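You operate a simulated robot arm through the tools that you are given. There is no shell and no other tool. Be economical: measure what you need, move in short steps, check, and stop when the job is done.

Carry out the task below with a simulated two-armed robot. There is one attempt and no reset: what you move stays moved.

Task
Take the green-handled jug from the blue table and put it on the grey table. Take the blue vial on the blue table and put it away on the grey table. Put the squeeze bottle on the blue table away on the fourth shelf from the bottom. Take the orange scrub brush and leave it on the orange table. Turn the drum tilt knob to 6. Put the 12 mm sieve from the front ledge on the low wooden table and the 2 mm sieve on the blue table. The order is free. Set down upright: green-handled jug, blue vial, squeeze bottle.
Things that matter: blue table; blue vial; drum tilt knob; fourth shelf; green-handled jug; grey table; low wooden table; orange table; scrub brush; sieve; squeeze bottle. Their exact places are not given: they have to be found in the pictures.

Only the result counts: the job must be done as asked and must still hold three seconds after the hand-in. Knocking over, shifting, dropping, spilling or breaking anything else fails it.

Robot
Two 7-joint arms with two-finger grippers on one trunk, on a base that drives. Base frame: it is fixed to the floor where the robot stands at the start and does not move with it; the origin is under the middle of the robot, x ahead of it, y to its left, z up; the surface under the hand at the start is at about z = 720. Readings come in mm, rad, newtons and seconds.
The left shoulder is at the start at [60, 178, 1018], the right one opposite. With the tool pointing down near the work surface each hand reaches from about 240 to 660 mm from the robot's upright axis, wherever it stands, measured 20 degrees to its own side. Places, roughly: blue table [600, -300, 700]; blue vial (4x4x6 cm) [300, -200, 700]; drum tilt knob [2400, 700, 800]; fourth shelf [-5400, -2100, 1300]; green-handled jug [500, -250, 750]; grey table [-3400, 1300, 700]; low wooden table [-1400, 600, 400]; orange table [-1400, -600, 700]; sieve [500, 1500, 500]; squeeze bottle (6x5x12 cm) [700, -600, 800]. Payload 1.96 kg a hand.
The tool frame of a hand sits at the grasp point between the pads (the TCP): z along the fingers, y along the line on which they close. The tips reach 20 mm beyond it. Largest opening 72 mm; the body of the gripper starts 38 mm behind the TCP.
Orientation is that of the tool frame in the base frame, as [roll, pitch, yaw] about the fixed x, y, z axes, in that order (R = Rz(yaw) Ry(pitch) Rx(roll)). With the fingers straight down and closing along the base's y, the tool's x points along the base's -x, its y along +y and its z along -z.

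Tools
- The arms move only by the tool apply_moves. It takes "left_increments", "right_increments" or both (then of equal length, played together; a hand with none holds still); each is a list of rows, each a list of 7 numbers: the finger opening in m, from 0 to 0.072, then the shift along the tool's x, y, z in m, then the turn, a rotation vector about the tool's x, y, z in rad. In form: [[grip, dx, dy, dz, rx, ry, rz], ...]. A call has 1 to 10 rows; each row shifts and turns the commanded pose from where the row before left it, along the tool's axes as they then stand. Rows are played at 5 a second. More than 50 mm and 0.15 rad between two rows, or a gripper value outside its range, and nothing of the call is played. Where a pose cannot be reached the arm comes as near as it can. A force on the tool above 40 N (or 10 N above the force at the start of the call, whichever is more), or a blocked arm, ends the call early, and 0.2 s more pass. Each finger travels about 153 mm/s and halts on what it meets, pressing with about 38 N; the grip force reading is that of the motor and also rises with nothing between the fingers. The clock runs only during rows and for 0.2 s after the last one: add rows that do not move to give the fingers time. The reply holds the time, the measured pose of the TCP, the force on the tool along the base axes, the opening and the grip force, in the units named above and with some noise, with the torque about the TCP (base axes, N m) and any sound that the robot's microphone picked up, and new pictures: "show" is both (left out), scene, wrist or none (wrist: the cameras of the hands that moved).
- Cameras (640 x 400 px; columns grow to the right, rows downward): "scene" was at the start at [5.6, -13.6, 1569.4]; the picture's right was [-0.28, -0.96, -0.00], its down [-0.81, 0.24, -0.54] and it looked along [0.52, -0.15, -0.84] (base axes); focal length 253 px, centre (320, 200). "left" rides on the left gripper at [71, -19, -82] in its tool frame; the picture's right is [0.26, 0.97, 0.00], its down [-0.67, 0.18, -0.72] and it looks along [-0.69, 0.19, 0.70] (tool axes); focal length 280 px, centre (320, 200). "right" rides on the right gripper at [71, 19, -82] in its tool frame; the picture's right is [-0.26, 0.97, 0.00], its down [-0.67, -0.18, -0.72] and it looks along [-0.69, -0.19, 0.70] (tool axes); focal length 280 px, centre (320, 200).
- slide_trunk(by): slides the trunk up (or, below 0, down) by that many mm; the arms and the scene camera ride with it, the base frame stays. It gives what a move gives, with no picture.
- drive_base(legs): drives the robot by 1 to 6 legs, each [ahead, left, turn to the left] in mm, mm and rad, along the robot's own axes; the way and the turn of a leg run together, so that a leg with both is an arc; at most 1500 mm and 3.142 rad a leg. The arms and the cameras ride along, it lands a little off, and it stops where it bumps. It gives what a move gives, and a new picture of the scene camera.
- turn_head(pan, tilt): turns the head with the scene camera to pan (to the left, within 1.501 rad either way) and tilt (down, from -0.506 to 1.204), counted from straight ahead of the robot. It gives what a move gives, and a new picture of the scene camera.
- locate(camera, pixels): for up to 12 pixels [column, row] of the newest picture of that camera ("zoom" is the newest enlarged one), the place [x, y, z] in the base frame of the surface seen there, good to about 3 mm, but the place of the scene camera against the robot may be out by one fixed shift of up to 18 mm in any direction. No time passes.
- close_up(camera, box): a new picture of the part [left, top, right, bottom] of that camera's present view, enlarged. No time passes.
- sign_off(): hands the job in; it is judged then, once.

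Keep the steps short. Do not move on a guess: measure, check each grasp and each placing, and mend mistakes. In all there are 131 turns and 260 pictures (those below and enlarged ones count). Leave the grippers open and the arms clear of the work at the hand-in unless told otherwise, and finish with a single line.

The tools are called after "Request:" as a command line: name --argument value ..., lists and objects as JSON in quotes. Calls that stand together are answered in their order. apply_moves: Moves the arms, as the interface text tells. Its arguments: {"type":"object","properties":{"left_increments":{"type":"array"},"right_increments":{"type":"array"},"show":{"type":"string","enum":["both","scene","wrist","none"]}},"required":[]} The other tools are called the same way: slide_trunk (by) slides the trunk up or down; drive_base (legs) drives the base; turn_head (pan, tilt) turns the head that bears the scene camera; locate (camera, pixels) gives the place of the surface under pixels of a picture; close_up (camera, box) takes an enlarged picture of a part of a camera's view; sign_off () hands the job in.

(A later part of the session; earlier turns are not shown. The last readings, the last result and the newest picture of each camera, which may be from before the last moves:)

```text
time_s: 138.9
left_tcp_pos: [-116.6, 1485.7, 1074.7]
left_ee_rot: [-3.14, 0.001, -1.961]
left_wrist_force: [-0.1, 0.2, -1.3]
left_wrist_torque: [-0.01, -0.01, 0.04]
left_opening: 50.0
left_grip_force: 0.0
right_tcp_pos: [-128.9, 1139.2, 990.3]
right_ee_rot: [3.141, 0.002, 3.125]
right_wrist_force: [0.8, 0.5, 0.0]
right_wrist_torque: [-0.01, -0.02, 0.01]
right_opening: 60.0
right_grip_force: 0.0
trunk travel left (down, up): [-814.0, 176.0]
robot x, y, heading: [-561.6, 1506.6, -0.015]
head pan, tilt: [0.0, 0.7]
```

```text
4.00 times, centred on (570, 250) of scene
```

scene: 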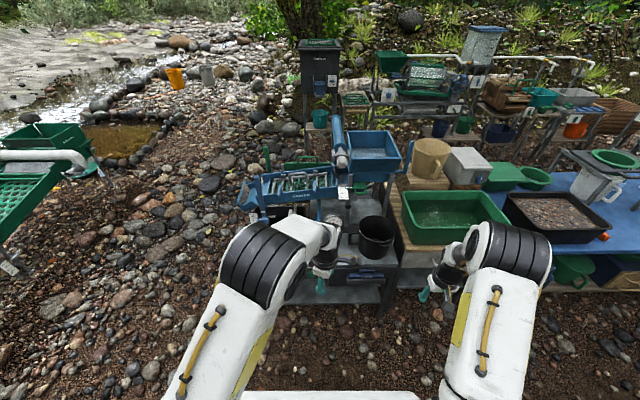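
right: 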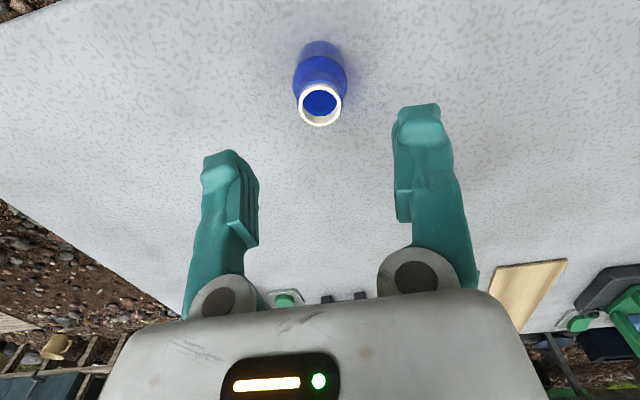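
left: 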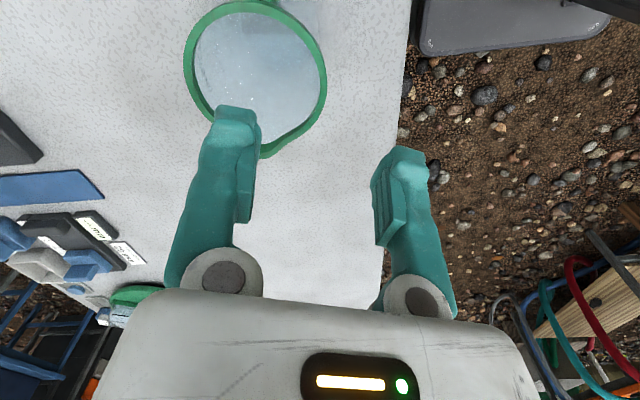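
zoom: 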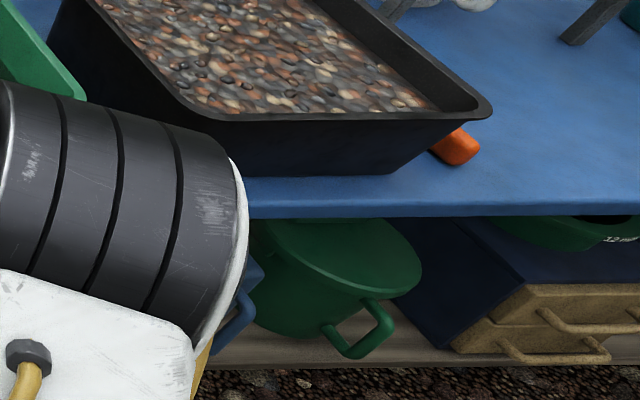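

I see a "12 mm" sieve under the blue table, "2 mm" and "6 mm" on it; the Gritzlander rack also holds screens. I'll step to the left for an unobstructed view of the rack.

Request:
drive_base --legs '[[150, 350, 0]]'

Request:
turn_head --pan -0.6 --tilt 0.75

Request:
close_up --camera "scene" --box '[160, 90, 420, 252]'

Request:
close_up --camera "scene" --box '[220, 150, 380, 250]'

```text
time_s: 141.4
left_tcp_pos: [41.8, 1834.3, 1073.4]
left_ee_rot: [-3.14, 0.0, -1.96]
left_wrist_force: [0.0, -0.5, 0.5]
left_wrist_torque: [-0.02, -0.01, 0.0]
left_opening: 50.1
left_grip_force: 0.0
right_tcp_pos: [26.8, 1487.7, 991.9]
right_ee_rot: [3.14, 0.002, 3.126]
right_wrist_force: [0.2, 0.2, -0.1]
right_wrist_torque: [0.01, 0.03, -0.01]
right_opening: 60.0
right_grip_force: 0.1
trunk travel left (down, up): [-814.0, 176.0]
robot x, y, heading: [-407.3, 1858.8, -0.01]
head pan, tilt: [0.0, 0.7]
```

scene: 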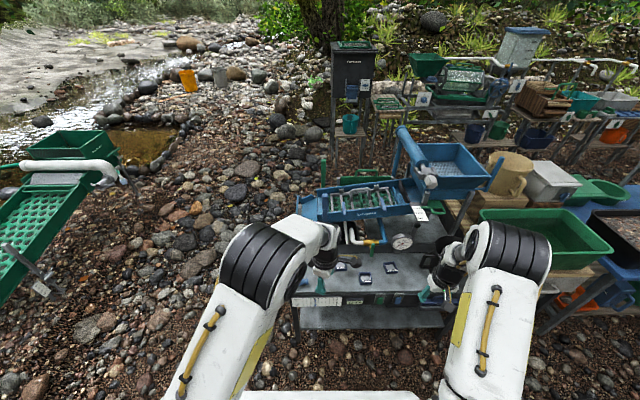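

```text
time_s: 142.4
left_tcp_pos: [41.9, 1833.9, 1072.1]
left_ee_rot: [3.14, 0.001, -1.962]
left_wrist_force: [0.0, 0.2, -0.5]
left_wrist_torque: [-0.04, -0.01, 0.03]
left_opening: 50.4
left_grip_force: 0.1
right_tcp_pos: [26.4, 1487.6, 991.5]
right_ee_rot: [-3.141, 0.002, 3.126]
right_wrist_force: [0.4, 0.1, 0.5]
right_wrist_torque: [-0.02, 0.01, -0.01]
right_opening: 60.2
right_grip_force: 0.0
trunk travel left (down, up): [-814.0, 176.0]
robot x, y, heading: [-405.3, 1854.9, -0.019]
head pan, tilt: [-0.6, 0.75]
```

scene: 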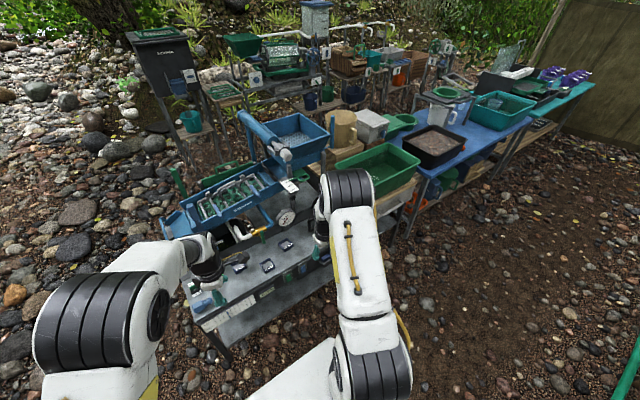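

```text
2.46 times, centred on (290, 171) of scene
```

zoom: 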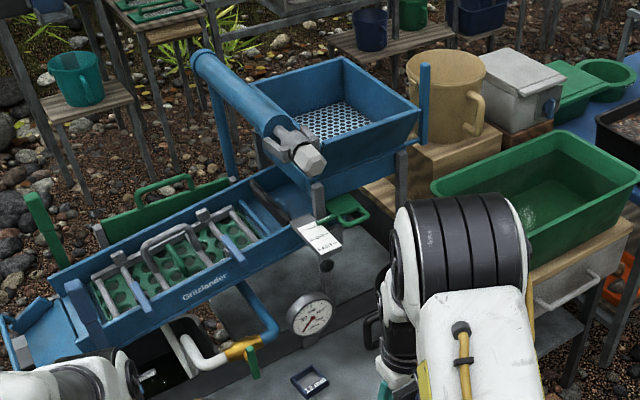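

```text
4.00 times, centred on (300, 200) of scene
```

zoom: 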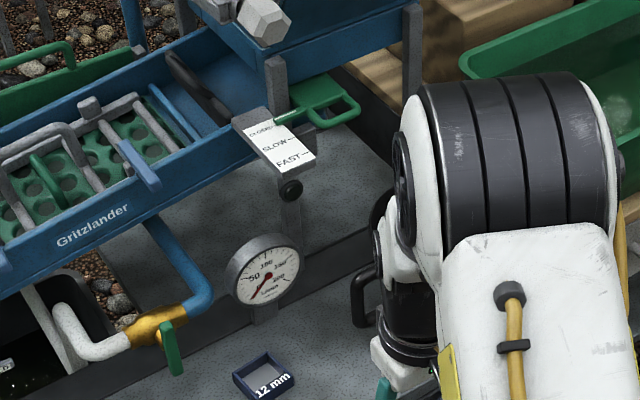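

The small labelled square frames on the front ledge are the sieves ("12 mm" visible). Zooming to read all labels.

Request:
close_up --camera "scene" --box '[190, 230, 310, 305]'

Request:
turn_head --pan -0.3 --tilt 0.95

Request:
close_up --camera "scene" --box '[260, 140, 420, 240]'

```text
5.33 times, centred on (250, 268) of scene
```

zoom: 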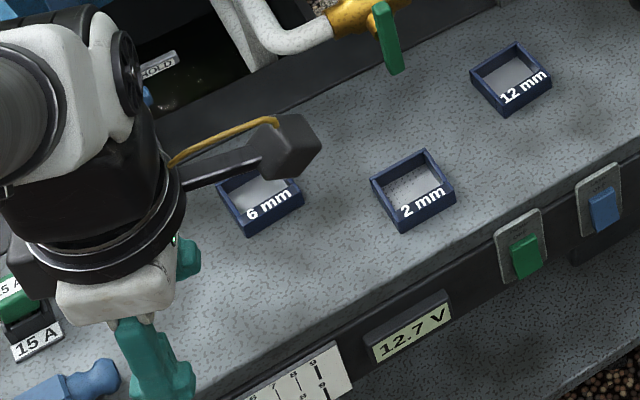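

```text
time_s: 143.2
left_tcp_pos: [41.1, 1833.9, 1072.8]
left_ee_rot: [-3.141, 0.0, -1.962]
left_wrist_force: [0.0, 0.6, -0.1]
left_wrist_torque: [0.01, -0.06, 0.03]
left_opening: 49.9
left_grip_force: 0.0
right_tcp_pos: [26.8, 1486.7, 992.5]
right_ee_rot: [-3.141, 0.001, 3.127]
right_wrist_force: [-0.7, 0.4, -0.5]
right_wrist_torque: [-0.03, -0.01, 0.03]
right_opening: 60.0
right_grip_force: 0.1
trunk travel left (down, up): [-814.0, 176.0]
robot x, y, heading: [-403.8, 1855.7, -0.012]
head pan, tilt: [-0.3, 0.949]
```

scene: 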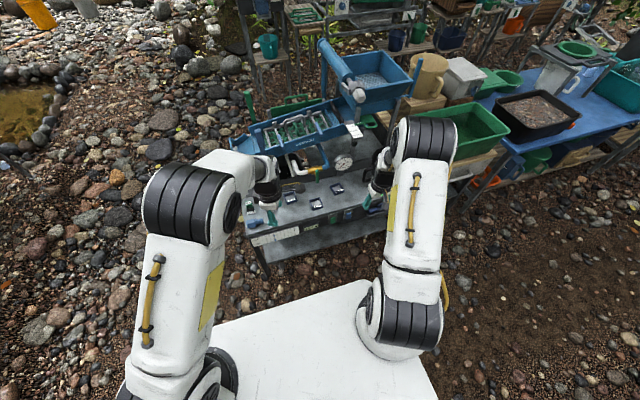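

```text
4.00 times, centred on (340, 190) of scene
```

zoom: 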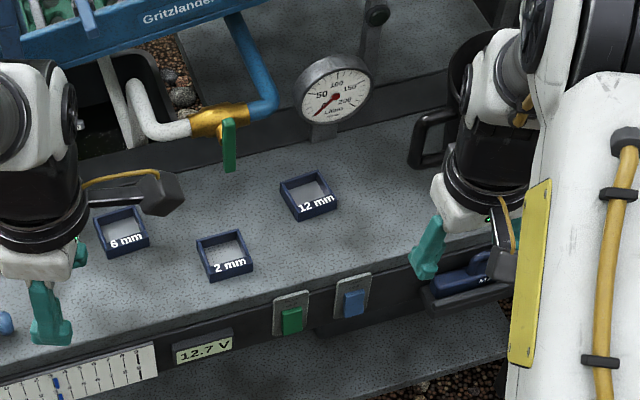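

Labels read 6, 2 and 12 mm. Measuring the 2 mm (225,255) and 12 mm (308,195) frames.

Request:
locate --camera "zoom" --pixels '[[197, 239], [237, 229], [211, 278], [253, 268], [281, 182], [321, 172], [296, 217], [337, 207], [308, 190], [226, 245], [270, 260], [330, 260]]'

```text
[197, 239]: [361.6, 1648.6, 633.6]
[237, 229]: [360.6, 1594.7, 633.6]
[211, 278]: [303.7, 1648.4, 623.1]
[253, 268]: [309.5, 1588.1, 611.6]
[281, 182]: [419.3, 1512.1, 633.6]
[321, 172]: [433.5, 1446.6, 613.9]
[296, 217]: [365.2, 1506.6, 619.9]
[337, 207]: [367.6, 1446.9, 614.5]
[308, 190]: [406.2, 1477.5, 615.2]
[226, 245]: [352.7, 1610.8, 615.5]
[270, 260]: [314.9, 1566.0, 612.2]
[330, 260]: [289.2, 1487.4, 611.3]
```

Sieves: 2 mm centred ≈ (334,1620), 12 mm ≈ (400,1477), about 57 mm square. Checking clearance from rack, valve, gauge and pot; then driving up.

Request:
locate --camera "zoom" --pixels '[[335, 90], [228, 140], [210, 120], [140, 20], [30, 55], [235, 5], [430, 160], [160, 200], [375, 12], [150, 300]]'

Request:
drive_base --legs '[[0, -300, 0], [310, 0, 0]]'

```text
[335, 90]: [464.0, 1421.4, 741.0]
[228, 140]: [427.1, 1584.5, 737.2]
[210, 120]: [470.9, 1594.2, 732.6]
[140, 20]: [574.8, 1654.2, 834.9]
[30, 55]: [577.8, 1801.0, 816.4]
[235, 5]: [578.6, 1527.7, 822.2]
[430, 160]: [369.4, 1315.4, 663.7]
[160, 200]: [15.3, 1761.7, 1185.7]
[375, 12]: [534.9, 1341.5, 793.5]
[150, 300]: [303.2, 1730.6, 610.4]
```

```text
time_s: 146.9
left_tcp_pos: [349.9, 1534.1, 1073.7]
left_ee_rot: [-3.141, 0.0, -1.956]
left_wrist_force: [-0.5, -0.1, 0.1]
left_wrist_torque: [0.03, -0.02, -0.02]
left_opening: 50.2
left_grip_force: 0.1
right_tcp_pos: [335.0, 1188.6, 991.9]
right_ee_rot: [3.141, 0.002, 3.13]
right_wrist_force: [-0.5, 0.7, 0.3]
right_wrist_torque: [0.01, -0.02, 0.0]
right_opening: 60.3
right_grip_force: 0.0
trunk travel left (down, up): [-814.0, 176.0]
robot x, y, heading: [-100.4, 1554.3, -0.011]
head pan, tilt: [-0.3, 0.949]
```

scene: 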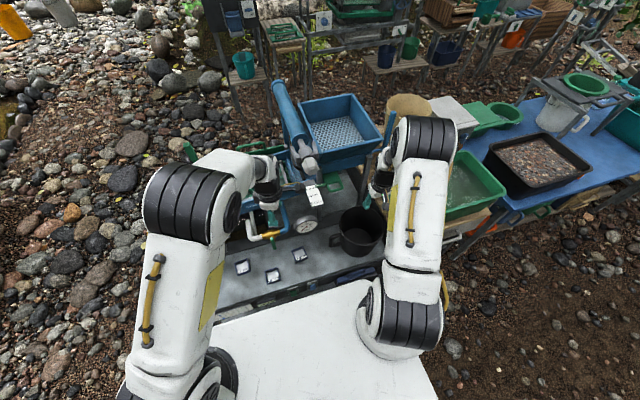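

Valve and gauge stand behind the sieves with room to spare. Moving both hands to stand over them at height, left turned back to close along y.

Request:
apply_moves --left_increments '[[0.07, -0.036, 0.0255, 0, 0, 0, 0], [0.07, -0.036, 0.0255, 0, 0, 0, 0], [0.07, 0, 0, 0, 0, 0, 0.148], [0.07, 0, 0, 0, 0, 0, 0.148], [0.07, 0, 0, 0, 0, 0, 0.148], [0.07, 0, 0, 0, 0, 0, 0.148], [0.07, 0, 0, 0, 0, 0, 0.148], [0.07, 0, 0, 0, 0, 0, 0.148], [0.07, 0, 0, 0, 0, 0, 0.148], [0.07, 0, 0, 0, 0, 0, 0.148]]' --right_increments '[[0.07, 0, 0, 0, 0, 0, 0], [0.07, 0, 0, -0.04, 0, 0, 0], [0.07, -0.006, 0.039, -0.03, 0, 0, 0], [0.07, -0.006, 0.039, 0, 0, 0, 0], [0.07, -0.006, 0.039, 0, 0, 0, 0], [0.07, -0.006, 0.039, 0, 0, 0, 0], [0.07, -0.006, 0.039, 0, 0, 0, 0], [0.07, 0, 0.02, 0, 0, 0, 0], [0.07, 0, 0, 0, 0, 0, 0], [0.07, 0, 0, 0, 0, 0, 0]]' --show "none"

Request:
slide_trunk --by -270

Request:
apply_moves --left_increments '[[0.07, 0, 0, 0, 0, 0, 0]]' --right_increments '[[0.07, 0, 0, 0, 0, 0, 0]]'

```text
time_s: 149.1
left_tcp_pos: [329.4, 1620.7, 1073.1]
left_ee_rot: [3.141, 0.001, 3.14]
left_wrist_force: [0.0, 0.1, 0.0]
left_wrist_torque: [-0.01, 0.0, 0.01]
left_opening: 70.1
left_grip_force: 0.1
right_tcp_pos: [368.9, 1403.1, 1060.6]
right_ee_rot: [-3.141, 0.0, 3.128]
right_wrist_force: [0.4, 0.3, 0.3]
right_wrist_torque: [-0.04, 0.0, 0.01]
right_opening: 70.0
right_grip_force: 0.0
trunk travel left (down, up): [-814.0, 176.0]
robot x, y, heading: [-99.7, 1552.6, -0.013]
head pan, tilt: [-0.3, 0.949]
```

```text
time_s: 151.8
left_tcp_pos: [329.6, 1620.8, 803.0]
left_ee_rot: [3.142, 0.0, -3.141]
left_wrist_force: [0.1, 0.3, 0.0]
left_wrist_torque: [-0.01, 0.0, -0.01]
left_opening: 70.1
left_grip_force: 0.0
right_tcp_pos: [368.6, 1403.2, 791.9]
right_ee_rot: [3.14, 0.001, 3.128]
right_wrist_force: [-0.1, 0.8, 0.8]
right_wrist_torque: [-0.02, 0.0, -0.02]
right_opening: 70.0
right_grip_force: 0.0
trunk travel left (down, up): [-544.0, 446.0]
robot x, y, heading: [-98.5, 1553.8, -0.01]
head pan, tilt: [-0.3, 0.949]
```

```text
time_s: 152.2
left_tcp_pos: [329.2, 1619.9, 804.0]
left_ee_rot: [-3.141, 0.001, -3.141]
left_wrist_force: [0.3, -0.2, 0.1]
left_wrist_torque: [0.0, 0.03, -0.01]
left_opening: 70.1
left_grip_force: 0.1
right_tcp_pos: [368.6, 1402.3, 791.7]
right_ee_rot: [-3.14, 0.001, 3.129]
right_wrist_force: [-0.2, -1.2, 0.3]
right_wrist_torque: [-0.01, -0.01, 0.0]
right_opening: 69.8
right_grip_force: 0.1
trunk travel left (down, up): [-544.0, 446.0]
robot x, y, heading: [-98.9, 1552.9, -0.011]
head pan, tilt: [-0.3, 0.949]
```

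scene: 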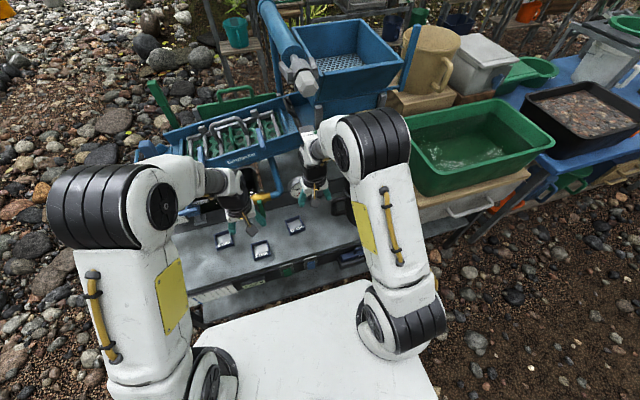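
right: 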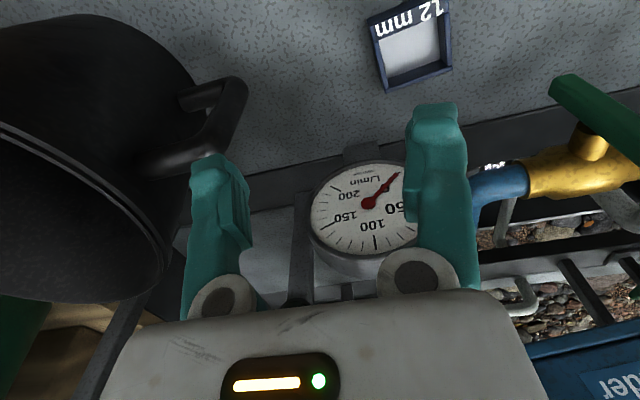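
left: 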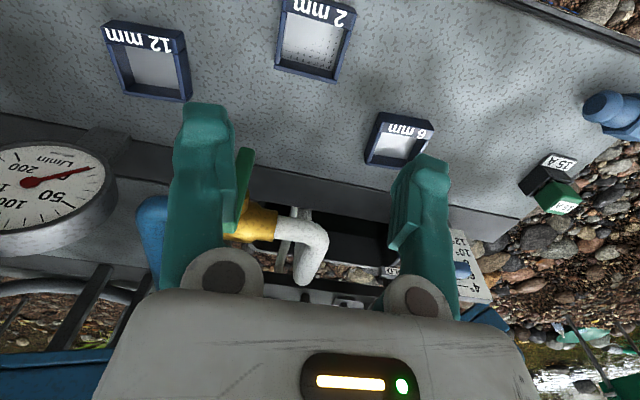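

Left camera sees the 2 mm frame at (315,40), right sees the 12 mm frame at (410,45). Measuring both precisely.

Request:
locate --camera "left" --pixels '[[283, 10], [278, 68], [337, 80], [354, 15], [313, 45], [260, 100], [107, 30], [125, 92], [190, 100], [185, 35]]'

Request:
locate --camera "right" --pixels '[[369, 22], [387, 90], [452, 70], [444, 5], [412, 45], [390, 85], [450, 66], [330, 100]]'

```text
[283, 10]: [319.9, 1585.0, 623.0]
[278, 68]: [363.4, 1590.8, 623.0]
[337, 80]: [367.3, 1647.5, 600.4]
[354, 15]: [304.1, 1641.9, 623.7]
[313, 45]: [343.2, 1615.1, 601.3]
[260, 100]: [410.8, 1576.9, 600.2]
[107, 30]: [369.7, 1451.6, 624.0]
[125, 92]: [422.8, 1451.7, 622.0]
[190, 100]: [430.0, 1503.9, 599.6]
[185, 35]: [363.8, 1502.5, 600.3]
```

```text
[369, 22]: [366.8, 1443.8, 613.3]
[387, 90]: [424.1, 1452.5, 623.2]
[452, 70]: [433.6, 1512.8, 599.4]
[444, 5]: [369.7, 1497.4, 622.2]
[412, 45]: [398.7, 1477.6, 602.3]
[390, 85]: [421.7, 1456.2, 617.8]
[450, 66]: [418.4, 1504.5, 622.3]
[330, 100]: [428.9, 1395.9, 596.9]
```

2 mm frame: centre (334,1616), top 623, ledge 600. Left hand goes down to z≈650 to check alignment.

Request:
apply_moves --left_increments '[[0.072, -0.005, -0.004, 0.03, 0, 0, 0], [0.072, 0, 0, 0.045, 0, 0, 0], [0.072, 0, 0, 0.045, 0, 0, 0], [0.072, 0, 0, 0.034, 0, 0, 0], [0.072, 0, 0, 0, 0, 0, 0]]' --show "wrist"

Request:
locate --camera "left" --pixels '[[225, 150], [250, 190], [390, 150], [320, 180], [350, 215], [300, 110]]'

```text
time_s: 153.4
left_tcp_pos: [333.6, 1617.5, 649.2]
left_ee_rot: [3.141, -0.001, -3.141]
left_wrist_force: [0.5, -0.6, -0.5]
left_wrist_torque: [0.0, 0.01, 0.02]
left_opening: 71.9
left_grip_force: 0.1
right_tcp_pos: [368.4, 1403.9, 791.2]
right_ee_rot: [3.141, 0.002, 3.13]
right_wrist_force: [0.0, -0.1, 0.9]
right_wrist_torque: [-0.03, -0.02, 0.0]
right_opening: 70.0
right_grip_force: 0.0
trunk travel left (down, up): [-544.0, 446.0]
robot x, y, heading: [-100.5, 1553.5, -0.011]
head pan, tilt: [-0.3, 0.949]
```

left: 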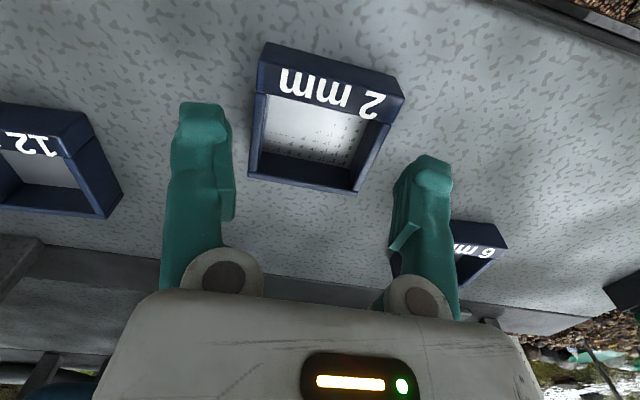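

```text
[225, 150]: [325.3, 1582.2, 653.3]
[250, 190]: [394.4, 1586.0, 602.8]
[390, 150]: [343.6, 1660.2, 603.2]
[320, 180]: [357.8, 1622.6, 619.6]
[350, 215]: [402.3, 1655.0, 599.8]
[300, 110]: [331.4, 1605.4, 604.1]
```

Request:
locate --camera "left" --pixels '[[252, 165], [260, 100], [268, 50], [400, 92], [388, 125], [360, 178], [330, 180], [195, 105], [430, 160]]'

```text
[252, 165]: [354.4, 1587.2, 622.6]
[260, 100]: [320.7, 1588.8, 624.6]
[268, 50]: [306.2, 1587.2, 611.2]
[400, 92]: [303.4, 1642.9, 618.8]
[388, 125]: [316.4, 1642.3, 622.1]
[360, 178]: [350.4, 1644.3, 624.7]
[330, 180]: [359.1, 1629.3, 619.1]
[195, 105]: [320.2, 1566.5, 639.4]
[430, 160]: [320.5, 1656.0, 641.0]
```

Frame spans y 1587–1643; centring (−2.5 mm) and going down to 623, then closing.

Request:
apply_moves --left_increments '[[0.072, 0.002, -0.0025, 0.01, 0, 0, 0], [0.072, 0, 0, 0.0155, 0, 0, 0], [0.072, 0, 0, 0, 0, 0, 0], [0.045, 0, 0, 0, 0, 0, 0], [0.0, 0, 0, 0, 0, 0, 0], [0.0, 0, 0, 0, 0, 0, 0], [0.0, 0, 0, -0.02, 0, 0, 0], [0.0, 0, 0, -0.03, 0, 0, 0]]' --show "wrist"

```text
time_s: 155.2
left_tcp_pos: [332.0, 1613.2, 673.9]
left_ee_rot: [-3.141, -0.001, -3.14]
left_wrist_force: [0.3, 0.4, -0.2]
left_wrist_torque: [-0.01, 0.0, 0.04]
left_opening: 59.0
left_grip_force: 38.0
right_tcp_pos: [368.2, 1403.0, 791.0]
right_ee_rot: [-3.14, 0.002, 3.129]
right_wrist_force: [0.3, 0.5, 0.3]
right_wrist_torque: [-0.03, -0.03, 0.03]
right_opening: 70.3
right_grip_force: 0.1
trunk travel left (down, up): [-544.0, 446.0]
robot x, y, heading: [-101.0, 1553.0, -0.015]
head pan, tilt: [-0.3, 0.949]
```

left: 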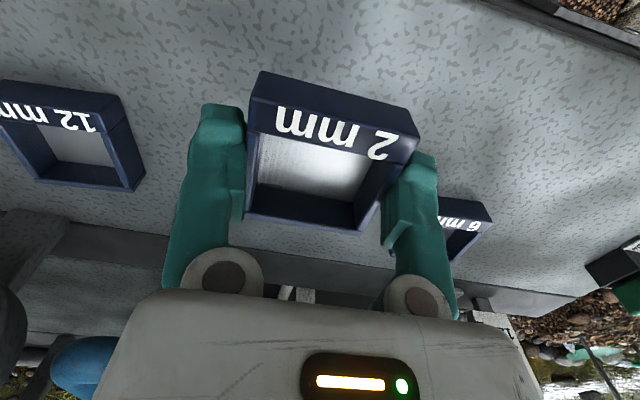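

2 mm sieve held. Left rises; right moves over the 12 mm sieve and down to ≈650.

Request:
apply_moves --left_increments '[[0, 0, 0, -0.045, 0, 0, 0], [0, 0, 0, -0.045, 0, 0, 0], [0, 0, 0.02, -0.04, 0, 0, 0], [0, 0.03, 0.03, 0, 0, 0, 0], [0, 0.03, 0.03, 0, 0, 0, 0], [0, 0, 0, 0, 0, 0, 0], [0, 0, 0, 0, 0, 0, 0], [0, 0, 0, 0, 0, 0, 0]]' --right_increments '[[0.072, 0, 0, 0, 0, 0, 0], [0.072, 0, 0, 0, 0, 0, 0], [0.072, -0.013, 0.037, 0, 0, 0, 0], [0.072, -0.013, 0.037, 0, 0, 0, 0], [0.072, 0, 0, 0.045, 0, 0, 0], [0.072, 0, 0, 0.045, 0, 0, 0], [0.072, 0, 0, 0.045, 0, 0, 0], [0.072, 0, 0, 0, 0, 0, 0]]' --show "wrist"

```text
time_s: 157.1
left_tcp_pos: [273.2, 1693.8, 802.7]
left_ee_rot: [3.141, 0.002, 3.14]
left_wrist_force: [0.3, 0.4, 0.1]
left_wrist_torque: [-0.02, 0.01, 0.0]
left_opening: 59.2
left_grip_force: 38.5
right_tcp_pos: [395.9, 1477.7, 655.8]
right_ee_rot: [-3.141, 0.002, 3.13]
right_wrist_force: [-0.9, 0.0, -0.5]
right_wrist_torque: [-0.01, -0.03, -0.02]
right_opening: 71.7
right_grip_force: 0.1
trunk travel left (down, up): [-544.0, 446.0]
robot x, y, heading: [-98.0, 1557.8, -0.01]
head pan, tilt: [-0.3, 0.949]
```

right: 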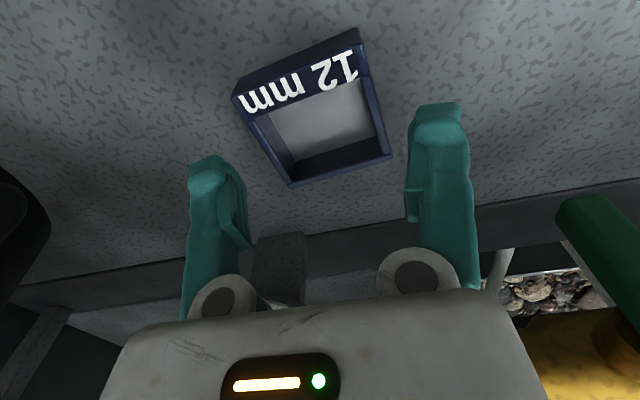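
left: 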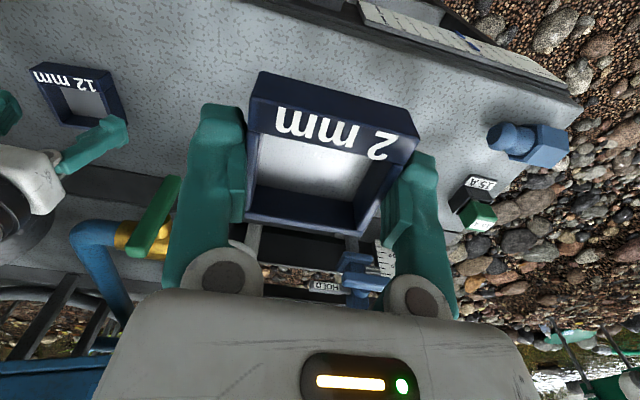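

Request:
locate --camera "right" --pixels '[[240, 92], [262, 140], [286, 180], [385, 150], [375, 100], [360, 45], [335, 168]]'

```text
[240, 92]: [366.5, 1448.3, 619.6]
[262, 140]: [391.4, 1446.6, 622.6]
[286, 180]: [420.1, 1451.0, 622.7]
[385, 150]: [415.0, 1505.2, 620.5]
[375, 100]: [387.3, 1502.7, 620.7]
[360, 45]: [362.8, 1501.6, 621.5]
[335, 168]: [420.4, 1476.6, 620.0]
```

12 mm frame: y 1448–1504, x 363–421. Aligned; descending to 623, closing, lifting slightly.

Request:
apply_moves --right_increments '[[0.072, 0.003, -0.0015, 0.015, 0, 0, 0], [0.072, 0, 0, 0.0175, 0, 0, 0], [0.072, 0, 0, 0, 0, 0, 0], [0.045, 0, 0, 0, 0, 0, 0], [0.0, 0, 0, 0, 0, 0, 0], [0.0, 0, 0, 0, 0, 0, 0], [0.0, 0, 0, -0.02, 0, 0, 0], [0.0, 0, 0, -0.03, 0, 0, 0]]' --show "wrist"

```text
time_s: 158.8
left_tcp_pos: [273.1, 1693.1, 802.4]
left_ee_rot: [3.139, 0.0, -3.141]
left_wrist_force: [0.3, -0.7, -0.8]
left_wrist_torque: [-0.01, -0.01, 0.0]
left_opening: 59.0
left_grip_force: 37.7
right_tcp_pos: [391.9, 1475.4, 673.3]
right_ee_rot: [-3.141, 0.003, 3.131]
right_wrist_force: [-0.2, -0.1, -1.2]
right_wrist_torque: [0.03, -0.01, -0.02]
right_opening: 60.0
right_grip_force: 38.4
trunk travel left (down, up): [-544.0, 446.0]
robot x, y, heading: [-95.8, 1556.3, -0.017]
head pan, tilt: [-0.3, 0.949]
```

right: 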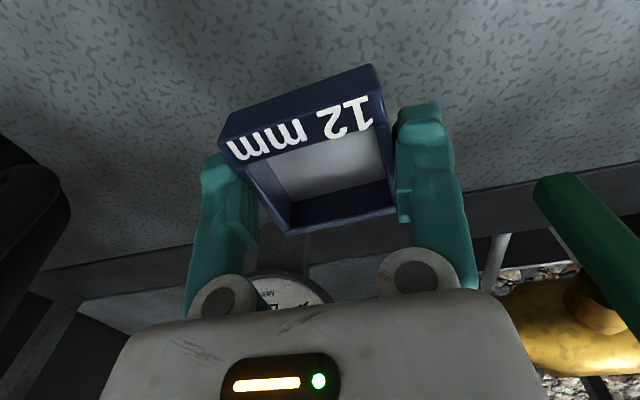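

12 mm sieve held. Lifting, raising the trunk, backing off, then going over to face the low wooden table.

Request:
apply_moves --right_increments '[[0, 0, 0, -0.045, 0, 0, 0], [0, 0, 0, -0.045, 0, 0, 0], [0, 0, 0, -0.045, 0, 0, 0], [0, 0.045, 0, 0, 0, 0, 0], [0, 0.045, 0, 0, 0, 0, 0], [0, 0, 0, 0, 0, 0, 0]]' --show "none"

Request:
slide_trunk --by 200

Request:
drive_base --legs '[[-450, 0, 0], [0, -950, 0], [0, 0, 3.13]]'

Request:
turn_head --pan 0.0 --tilt 0.95

```text
time_s: 160.2
left_tcp_pos: [274.3, 1692.5, 802.3]
left_ee_rot: [3.141, -0.003, 3.142]
left_wrist_force: [-0.1, -0.4, 0.0]
left_wrist_torque: [0.04, 0.02, -0.01]
left_opening: 58.8
left_grip_force: 38.0
right_tcp_pos: [302.1, 1475.6, 808.6]
right_ee_rot: [3.141, 0.0, 3.129]
right_wrist_force: [0.2, -0.1, -0.2]
right_wrist_torque: [-0.03, 0.0, 0.01]
right_opening: 59.8
right_grip_force: 38.3
trunk travel left (down, up): [-544.0, 446.0]
robot x, y, heading: [-98.0, 1554.8, -0.014]
head pan, tilt: [-0.3, 0.949]
```

```text
time_s: 162.4
left_tcp_pos: [273.9, 1694.0, 1003.0]
left_ee_rot: [3.141, 0.002, -3.141]
left_wrist_force: [0.7, -0.1, -0.7]
left_wrist_torque: [0.03, 0.0, 0.0]
left_opening: 58.9
left_grip_force: 38.4
right_tcp_pos: [301.1, 1476.8, 1008.2]
right_ee_rot: [3.14, 0.0, 3.129]
right_wrist_force: [0.2, 0.6, -1.2]
right_wrist_torque: [-0.01, -0.01, -0.03]
right_opening: 59.6
right_grip_force: 37.8
trunk travel left (down, up): [-744.0, 246.0]
robot x, y, heading: [-100.6, 1553.0, -0.016]
head pan, tilt: [-0.3, 0.949]
```

```text
time_s: 177.0
left_tcp_pos: [-924.1, 465.7, 1003.1]
left_ee_rot: [-3.141, -0.001, 0.0]
left_wrist_force: [-0.6, 0.2, 0.3]
left_wrist_torque: [0.03, 0.01, 0.0]
left_opening: 58.8
left_grip_force: 38.2
right_tcp_pos: [-951.7, 680.8, 1007.4]
right_ee_rot: [-3.14, -0.001, -0.012]
right_wrist_force: [0.2, -0.9, -0.3]
right_wrist_torque: [0.0, -0.02, 0.02]
right_opening: 58.7
right_grip_force: 37.6
trunk travel left (down, up): [-744.0, 246.0]
robot x, y, heading: [-553.2, 605.1, 3.129]
head pan, tilt: [-0.3, 0.949]
```

scene: 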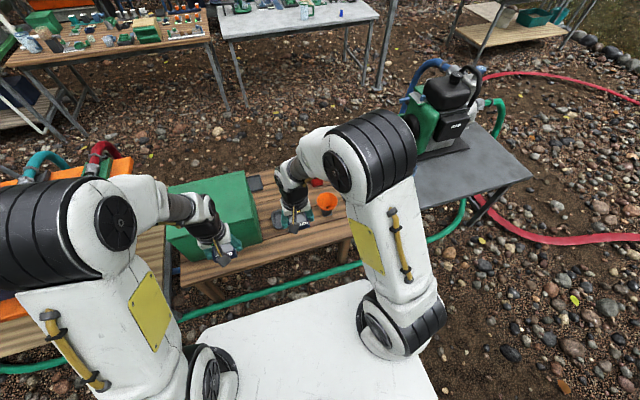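

```text
time_s: 177.8
left_tcp_pos: [-923.6, 464.8, 1003.2]
left_ee_rot: [-3.141, 0.0, 0.0]
left_wrist_force: [-0.8, 0.7, 0.1]
left_wrist_torque: [0.02, 0.0, 0.01]
left_opening: 58.7
left_grip_force: 38.3
right_tcp_pos: [-952.9, 680.8, 1008.0]
right_ee_rot: [3.141, 0.0, -0.012]
right_wrist_force: [-0.5, 0.5, -0.2]
right_wrist_torque: [-0.03, 0.0, 0.0]
right_opening: 58.6
right_grip_force: 38.4
trunk travel left (down, up): [-744.0, 246.0]
robot x, y, heading: [-556.0, 607.6, 3.133]
head pan, tilt: [0.0, 0.949]
```

scene: 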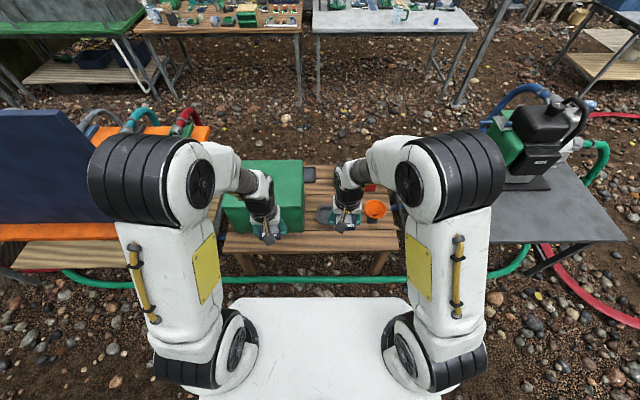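

Free wood in front near (310,240). Measuring and zooming.

Request:
close_up --camera "scene" --box '[215, 150, 415, 275]'

Request:
locate --camera "scene" --pixels '[[300, 240], [320, 242], [350, 242], [305, 225], [330, 248], [245, 245], [395, 240], [375, 215], [325, 215], [375, 208]]'

```text
3.20 times, centred on (315, 212) of scene
```

zoom: 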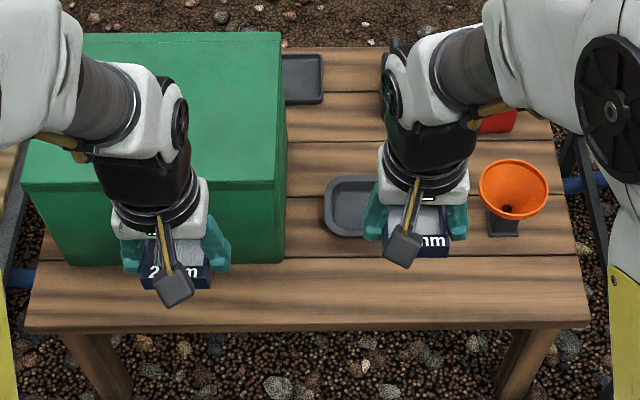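

```text
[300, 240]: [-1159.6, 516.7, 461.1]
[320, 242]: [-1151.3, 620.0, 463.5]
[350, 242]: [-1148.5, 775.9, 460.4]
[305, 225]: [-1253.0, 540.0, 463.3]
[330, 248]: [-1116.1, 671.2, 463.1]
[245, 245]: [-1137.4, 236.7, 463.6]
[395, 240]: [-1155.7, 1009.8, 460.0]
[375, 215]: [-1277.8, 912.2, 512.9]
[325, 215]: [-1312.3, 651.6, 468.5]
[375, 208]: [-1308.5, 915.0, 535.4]
```

Front strip is free; top about 450. I'll aim at (-1170,680): drive 120 mm on, lower the trunk by 380, reach out.

Request:
drive_base --legs '[[120, 0, 0]]'

Request:
slide_trunk --by -380

Request:
apply_moves --right_increments '[[0, -0.045, 0, 0, 0, 0, 0], [0, -0.045, 0, 0, 0, 0, 0], [0, -0.005, 0, 0.045, 0, 0, 0], [0, 0, 0, 0.045, 0, 0, 0], [0, 0, 0, 0, 0, 0, 0]]'

Request:
locate --camera "right" --pixels '[[200, 60], [450, 60], [320, 40], [500, 120], [320, 300]]'

```text
time_s: 179.1
left_tcp_pos: [-1043.5, 467.6, 1003.5]
left_ee_rot: [3.14, 0.001, -0.002]
left_wrist_force: [0.4, -1.0, -0.1]
left_wrist_torque: [0.03, -0.01, 0.0]
left_opening: 58.8
left_grip_force: 37.9
right_tcp_pos: [-1070.4, 683.6, 1007.5]
right_ee_rot: [-3.141, 0.0, -0.016]
right_wrist_force: [-0.2, -0.5, 0.2]
right_wrist_torque: [0.0, -0.01, -0.05]
right_opening: 58.7
right_grip_force: 37.8
trunk travel left (down, up): [-744.0, 246.0]
robot x, y, heading: [-672.0, 605.6, 3.128]
head pan, tilt: [0.0, 0.949]
```

scene: 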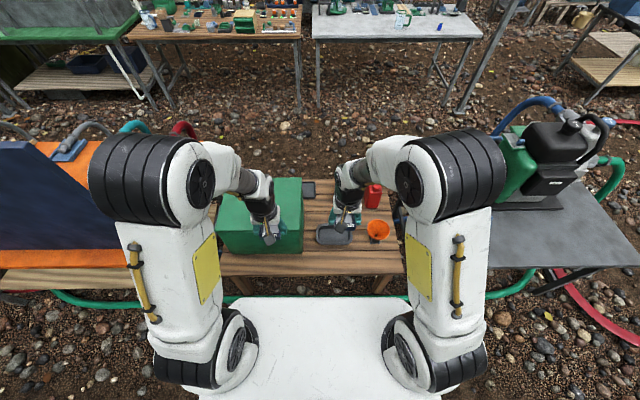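

```text
time_s: 182.8
left_tcp_pos: [-1044.0, 467.6, 621.9]
left_ee_rot: [-3.141, 0.0, -0.001]
left_wrist_force: [0.2, 0.0, -0.3]
left_wrist_torque: [-0.03, 0.03, 0.0]
left_opening: 58.6
left_grip_force: 38.2
right_tcp_pos: [-1071.0, 684.4, 628.7]
right_ee_rot: [-3.142, 0.001, -0.014]
right_wrist_force: [1.2, 0.4, -1.1]
right_wrist_torque: [-0.02, 0.0, -0.02]
right_opening: 58.6
right_grip_force: 38.0
trunk travel left (down, up): [-364.0, 626.0]
robot x, y, heading: [-669.7, 602.4, 3.129]
head pan, tilt: [0.0, 0.949]
```

```text
time_s: 183.9
left_tcp_pos: [-1043.7, 467.2, 623.3]
left_ee_rot: [-3.14, 0.0, -0.002]
left_wrist_force: [0.6, 0.8, -0.2]
left_wrist_torque: [0.0, 0.02, 0.03]
left_opening: 58.8
left_grip_force: 37.6
right_tcp_pos: [-1165.0, 685.8, 537.6]
right_ee_rot: [3.141, 0.002, -0.014]
right_wrist_force: [-0.9, 0.6, -0.5]
right_wrist_torque: [-0.04, 0.0, 0.04]
right_opening: 58.7
right_grip_force: 37.8
trunk travel left (down, up): [-364.0, 626.0]
robot x, y, heading: [-677.3, 605.6, 3.13]
head pan, tilt: [0.0, 0.949]
```

scene: 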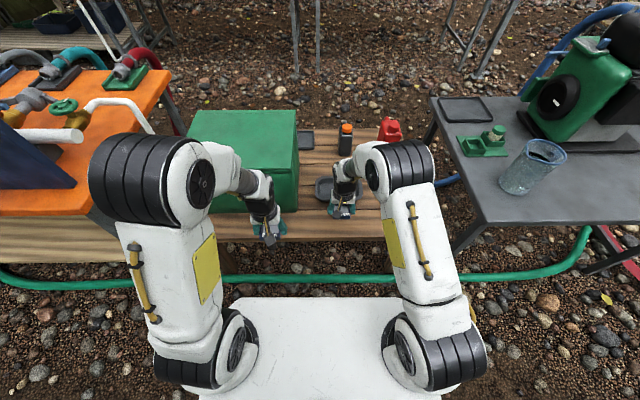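
right: 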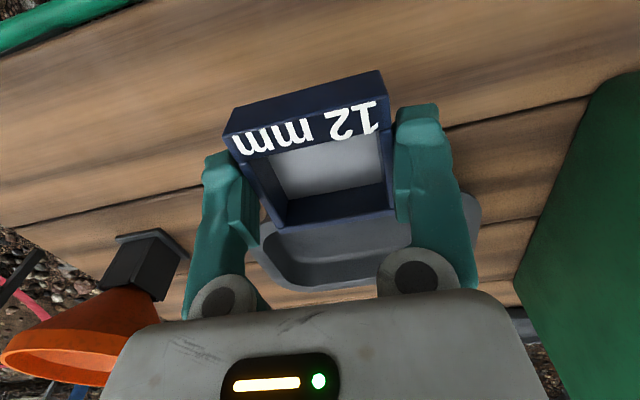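

```text
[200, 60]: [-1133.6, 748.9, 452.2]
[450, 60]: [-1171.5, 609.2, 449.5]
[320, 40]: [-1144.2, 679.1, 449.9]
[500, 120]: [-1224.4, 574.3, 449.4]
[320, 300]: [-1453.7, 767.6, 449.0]
```

Table top is 450. Lowering to TCP≈474 and releasing.

Request:
apply_moves --right_increments '[[0, 0.008, 0, 0.03, 0, 0, 0], [0, 0, 0, 0.02, 0, 0, 0], [0, 0, 0, 0.01, 0, 0, 0], [0, 0, 0, 0.004, 0, 0, 0], [0, 0, 0, 0, 0, 0, 0], [0.064, 0, 0, 0, 0, 0, 0], [0.072, 0, 0, 0, 0, 0, 0], [0.072, 0, 0, -0.02, 0, 0, 0], [0.072, 0, 0, -0.045, 0, 0, 0], [0.072, 0, 0, -0.045, 0, 0, 0]]' --show "wrist"

```text
time_s: 186.2
left_tcp_pos: [-1043.0, 467.5, 622.6]
left_ee_rot: [-3.141, 0.001, -0.002]
left_wrist_force: [-0.7, 0.5, -0.6]
left_wrist_torque: [0.01, -0.03, 0.0]
left_opening: 58.9
left_grip_force: 37.7
right_tcp_pos: [-1156.6, 684.3, 584.5]
right_ee_rot: [3.14, 0.001, -0.012]
right_wrist_force: [-0.4, 0.5, 0.5]
right_wrist_torque: [-0.03, 0.05, 0.0]
right_opening: 72.0
right_grip_force: 0.1
trunk travel left (down, up): [-364.0, 626.0]
robot x, y, heading: [-674.4, 605.3, 3.131]
head pan, tilt: [0.0, 0.949]
```

right: 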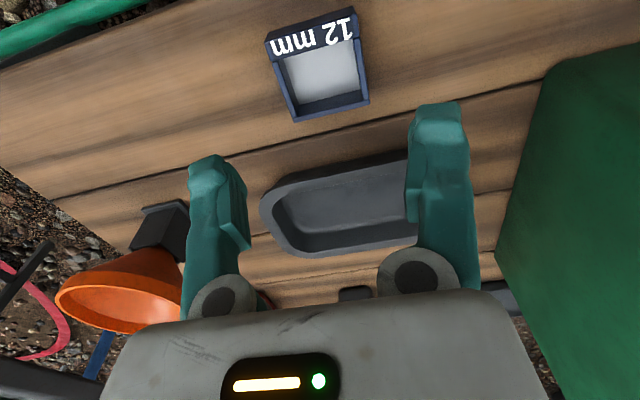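

12 mm sieve placed. Raising the trunk, turning round and moving in front of the blue table.

Request:
slide_trunk --by 400

Request:
drive_base --legs '[[-120, 0, 0], [0, 0, 3.14], [0, -800, 0], [250, 0, 0]]'

Request:
turn_head --pan -0.25 --tilt 0.75

Request:
close_up --camera "scene" --box '[160, 90, 480, 290]'

```text
time_s: 190.0
left_tcp_pos: [-1043.0, 467.3, 1023.0]
left_ee_rot: [-3.141, 0.0, -0.001]
left_wrist_force: [-0.3, -0.5, 0.1]
left_wrist_torque: [-0.01, 0.02, 0.04]
left_opening: 58.7
left_grip_force: 37.7
right_tcp_pos: [-1158.8, 684.4, 984.8]
right_ee_rot: [3.141, 0.001, -0.013]
right_wrist_force: [-0.6, 0.5, 0.4]
right_wrist_torque: [0.01, 0.03, -0.06]
right_opening: 72.2
right_grip_force: 0.0
trunk travel left (down, up): [-764.0, 226.0]
robot x, y, heading: [-671.8, 605.6, 3.128]
head pan, tilt: [0.0, 0.949]
```

```text
time_s: 203.8
left_tcp_pos: [59.9, -48.4, 1022.9]
left_ee_rot: [3.141, 0.001, -3.135]
left_wrist_force: [-0.4, 0.7, -0.6]
left_wrist_torque: [-0.01, 0.01, -0.05]
left_opening: 58.7
left_grip_force: 37.3
right_tcp_pos: [177.3, -265.6, 985.0]
right_ee_rot: [3.141, 0.002, 3.136]
right_wrist_force: [0.2, 0.0, 0.3]
right_wrist_torque: [-0.03, 0.0, 0.0]
right_opening: 71.9
right_grip_force: 0.2
trunk travel left (down, up): [-764.0, 226.0]
robot x, y, heading: [-309.5, -187.3, -0.008]
head pan, tilt: [0.0, 0.949]
```

scene: 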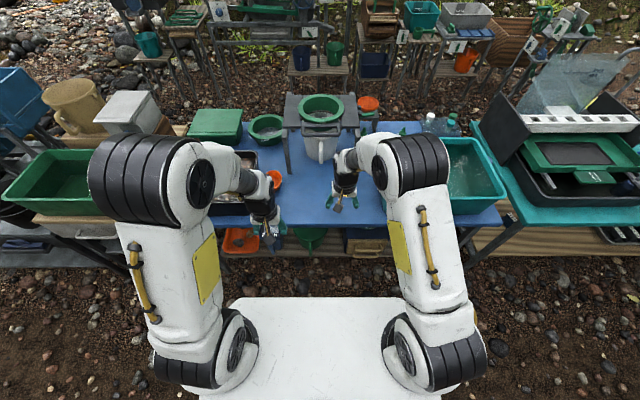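

```text
time_s: 204.6
left_tcp_pos: [59.7, -48.7, 1023.1]
left_ee_rot: [-3.14, 0.001, -3.135]
left_wrist_force: [0.3, 0.3, 0.0]
left_wrist_torque: [-0.02, -0.03, 0.02]
left_opening: 58.5
left_grip_force: 37.9
right_tcp_pos: [176.0, -265.3, 984.7]
right_ee_rot: [3.141, -0.001, 3.137]
right_wrist_force: [-0.5, -0.1, 0.5]
right_wrist_torque: [0.02, -0.01, -0.02]
right_opening: 72.1
right_grip_force: 0.0
trunk travel left (down, up): [-764.0, 226.0]
robot x, y, heading: [-310.6, -186.8, -0.005]
head pan, tilt: [-0.25, 0.75]
```

scene: 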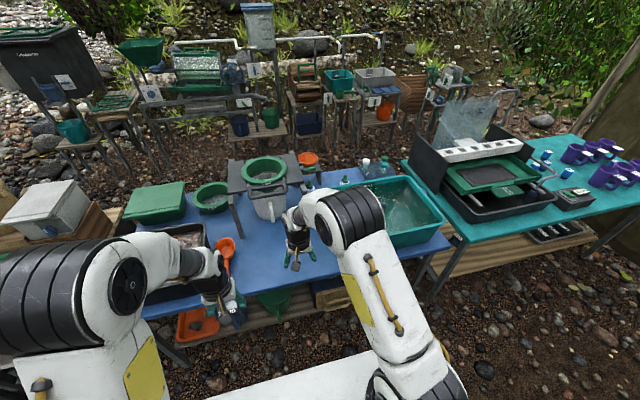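

```text
2.00 times, centred on (320, 190) of scene
```

zoom: 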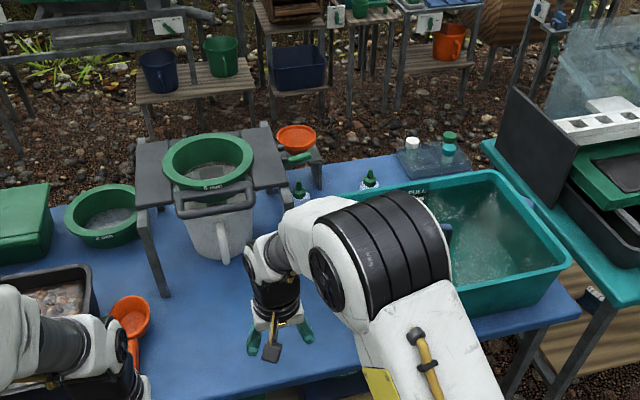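

Two green-capped bottles at zoom (300,190) and (370,180), and an orange thing at (297,140). Zooming on those.

Request:
close_up --camera "scene" --box '[285, 140, 365, 190]'

Request:
locate --camera "zoom" --pixels '[[120, 195], [120, 230], [400, 160], [400, 190], [110, 60], [130, 110], [470, 80], [520, 60]]'

Request:
close_up --camera "scene" --box '[360, 60, 540, 173]'

```text
8.00 times, centred on (325, 165) of scene
```

zoom: 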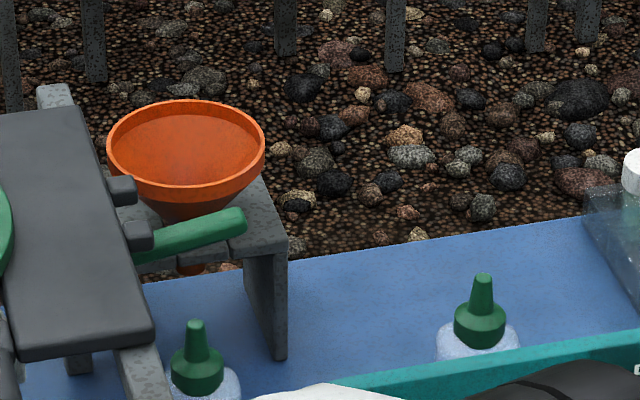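

```text
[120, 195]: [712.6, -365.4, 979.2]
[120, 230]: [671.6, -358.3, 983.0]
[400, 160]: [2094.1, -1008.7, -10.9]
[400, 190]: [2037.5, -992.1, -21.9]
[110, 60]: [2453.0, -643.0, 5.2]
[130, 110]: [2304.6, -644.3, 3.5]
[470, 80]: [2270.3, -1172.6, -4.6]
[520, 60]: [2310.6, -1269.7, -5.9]
```

```text
3.54 times, centred on (450, 116) of scene
```

zoom: 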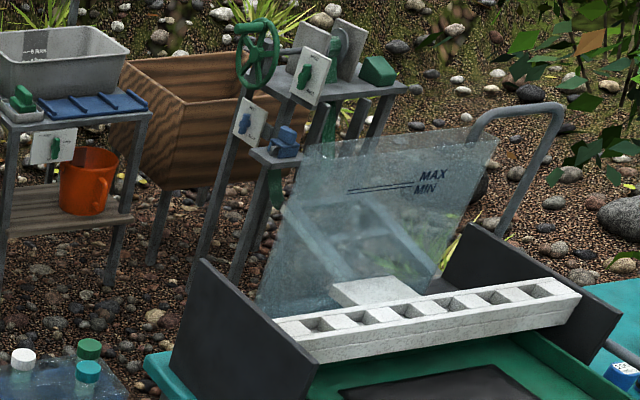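

The two bottles look alike; I'll check them after placing the 2 mm sieve. Pulling the right hand back a bit and driving 230 mm forward.

Request:
apply_moves --right_increments '[[0.06, 0.045, 0, 0, 0, 0, 0], [0.06, 0.045, 0, 0, 0, 0, 0], [0.06, 0.03, -0.04, 0, 0, 0, 0], [0.06, 0, -0.045, 0, 0, 0, 0], [0.06, 0, -0.045, 0, 0, 0, 0]]' --show "none"

Request:
drive_base --legs '[[230, 0, 0]]'

Request:
apply_moves --left_increments '[[0, -0.04, -0.025, 0, 0, 0, 0], [0, -0.04, -0.025, 0, 0, 0, 0], [0, -0.03, 0, 0.03, 0, 0, 0], [0, 0, 0, 0.045, 0, 0, 0], [0, 0, 0, 0.045, 0, 0, 0], [0, 0, 0, 0.045, 0, 0, 0]]'

Request:
locate --camera "left" --pixels '[[200, 60], [450, 60], [320, 40], [180, 120], [500, 130]]'

```text
time_s: 205.8
left_tcp_pos: [60.2, -50.0, 1022.2]
left_ee_rot: [3.139, 0.001, -3.136]
left_wrist_force: [-0.3, -0.6, -1.7]
left_wrist_torque: [0.01, 0.02, 0.05]
left_opening: 58.7
left_grip_force: 37.7
right_tcp_pos: [55.5, -396.6, 984.2]
right_ee_rot: [3.139, 0.003, 3.136]
right_wrist_force: [0.8, 0.6, -0.1]
right_wrist_torque: [0.0, -0.03, 0.01]
right_opening: 59.8
right_grip_force: 0.0
trunk travel left (down, up): [-764.0, 226.0]
robot x, y, heading: [-313.9, -190.7, -0.002]
head pan, tilt: [-0.25, 0.75]
```

```text
time_s: 207.6
left_tcp_pos: [291.5, -49.6, 1023.0]
left_ee_rot: [3.141, -0.001, -3.135]
left_wrist_force: [-0.5, -0.3, -0.7]
left_wrist_torque: [0.0, -0.03, -0.01]
left_opening: 58.6
left_grip_force: 38.1
right_tcp_pos: [287.0, -396.7, 984.1]
right_ee_rot: [3.141, 0.0, 3.134]
right_wrist_force: [0.6, -0.5, 0.5]
right_wrist_torque: [-0.04, 0.04, -0.01]
right_opening: 60.1
right_grip_force: 0.0
trunk travel left (down, up): [-764.0, 226.0]
robot x, y, heading: [-76.8, -193.2, -0.008]
head pan, tilt: [-0.25, 0.75]
```

scene: 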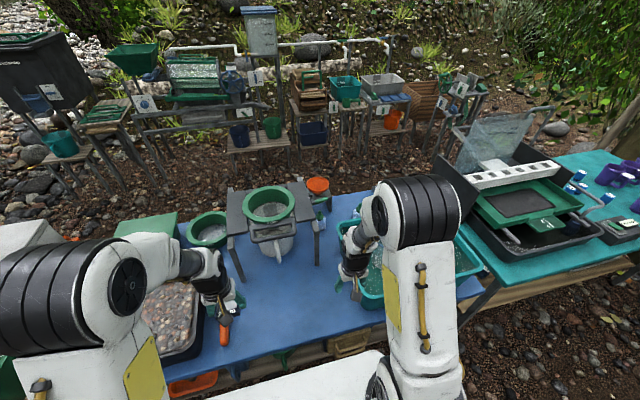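

```text
time_s: 209.0
left_tcp_pos: [403.5, -99.6, 856.2]
left_ee_rot: [3.141, 0.002, -3.135]
left_wrist_force: [0.4, -0.4, -0.8]
left_wrist_torque: [-0.05, 0.0, 0.02]
left_opening: 58.8
left_grip_force: 38.2
right_tcp_pos: [287.4, -396.7, 983.8]
right_ee_rot: [3.141, -0.001, 3.133]
right_wrist_force: [-0.2, -0.3, -0.2]
right_wrist_torque: [-0.02, 0.03, 0.02]
right_opening: 59.9
right_grip_force: 0.0
trunk travel left (down, up): [-764.0, 226.0]
robot x, y, heading: [-77.0, -192.5, -0.007]
head pan, tilt: [-0.25, 0.75]
```

scene: 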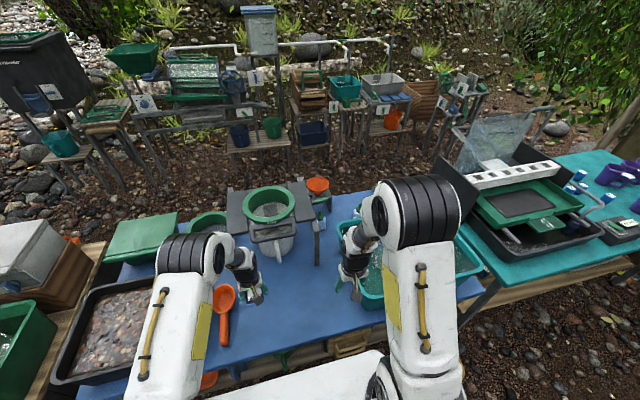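
left: 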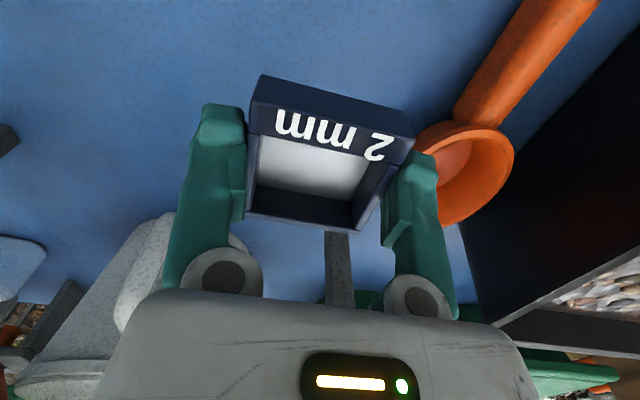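

```text
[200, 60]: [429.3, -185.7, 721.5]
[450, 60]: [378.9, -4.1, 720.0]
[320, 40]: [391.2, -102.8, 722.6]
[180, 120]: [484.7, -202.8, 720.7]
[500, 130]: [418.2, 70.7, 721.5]
```

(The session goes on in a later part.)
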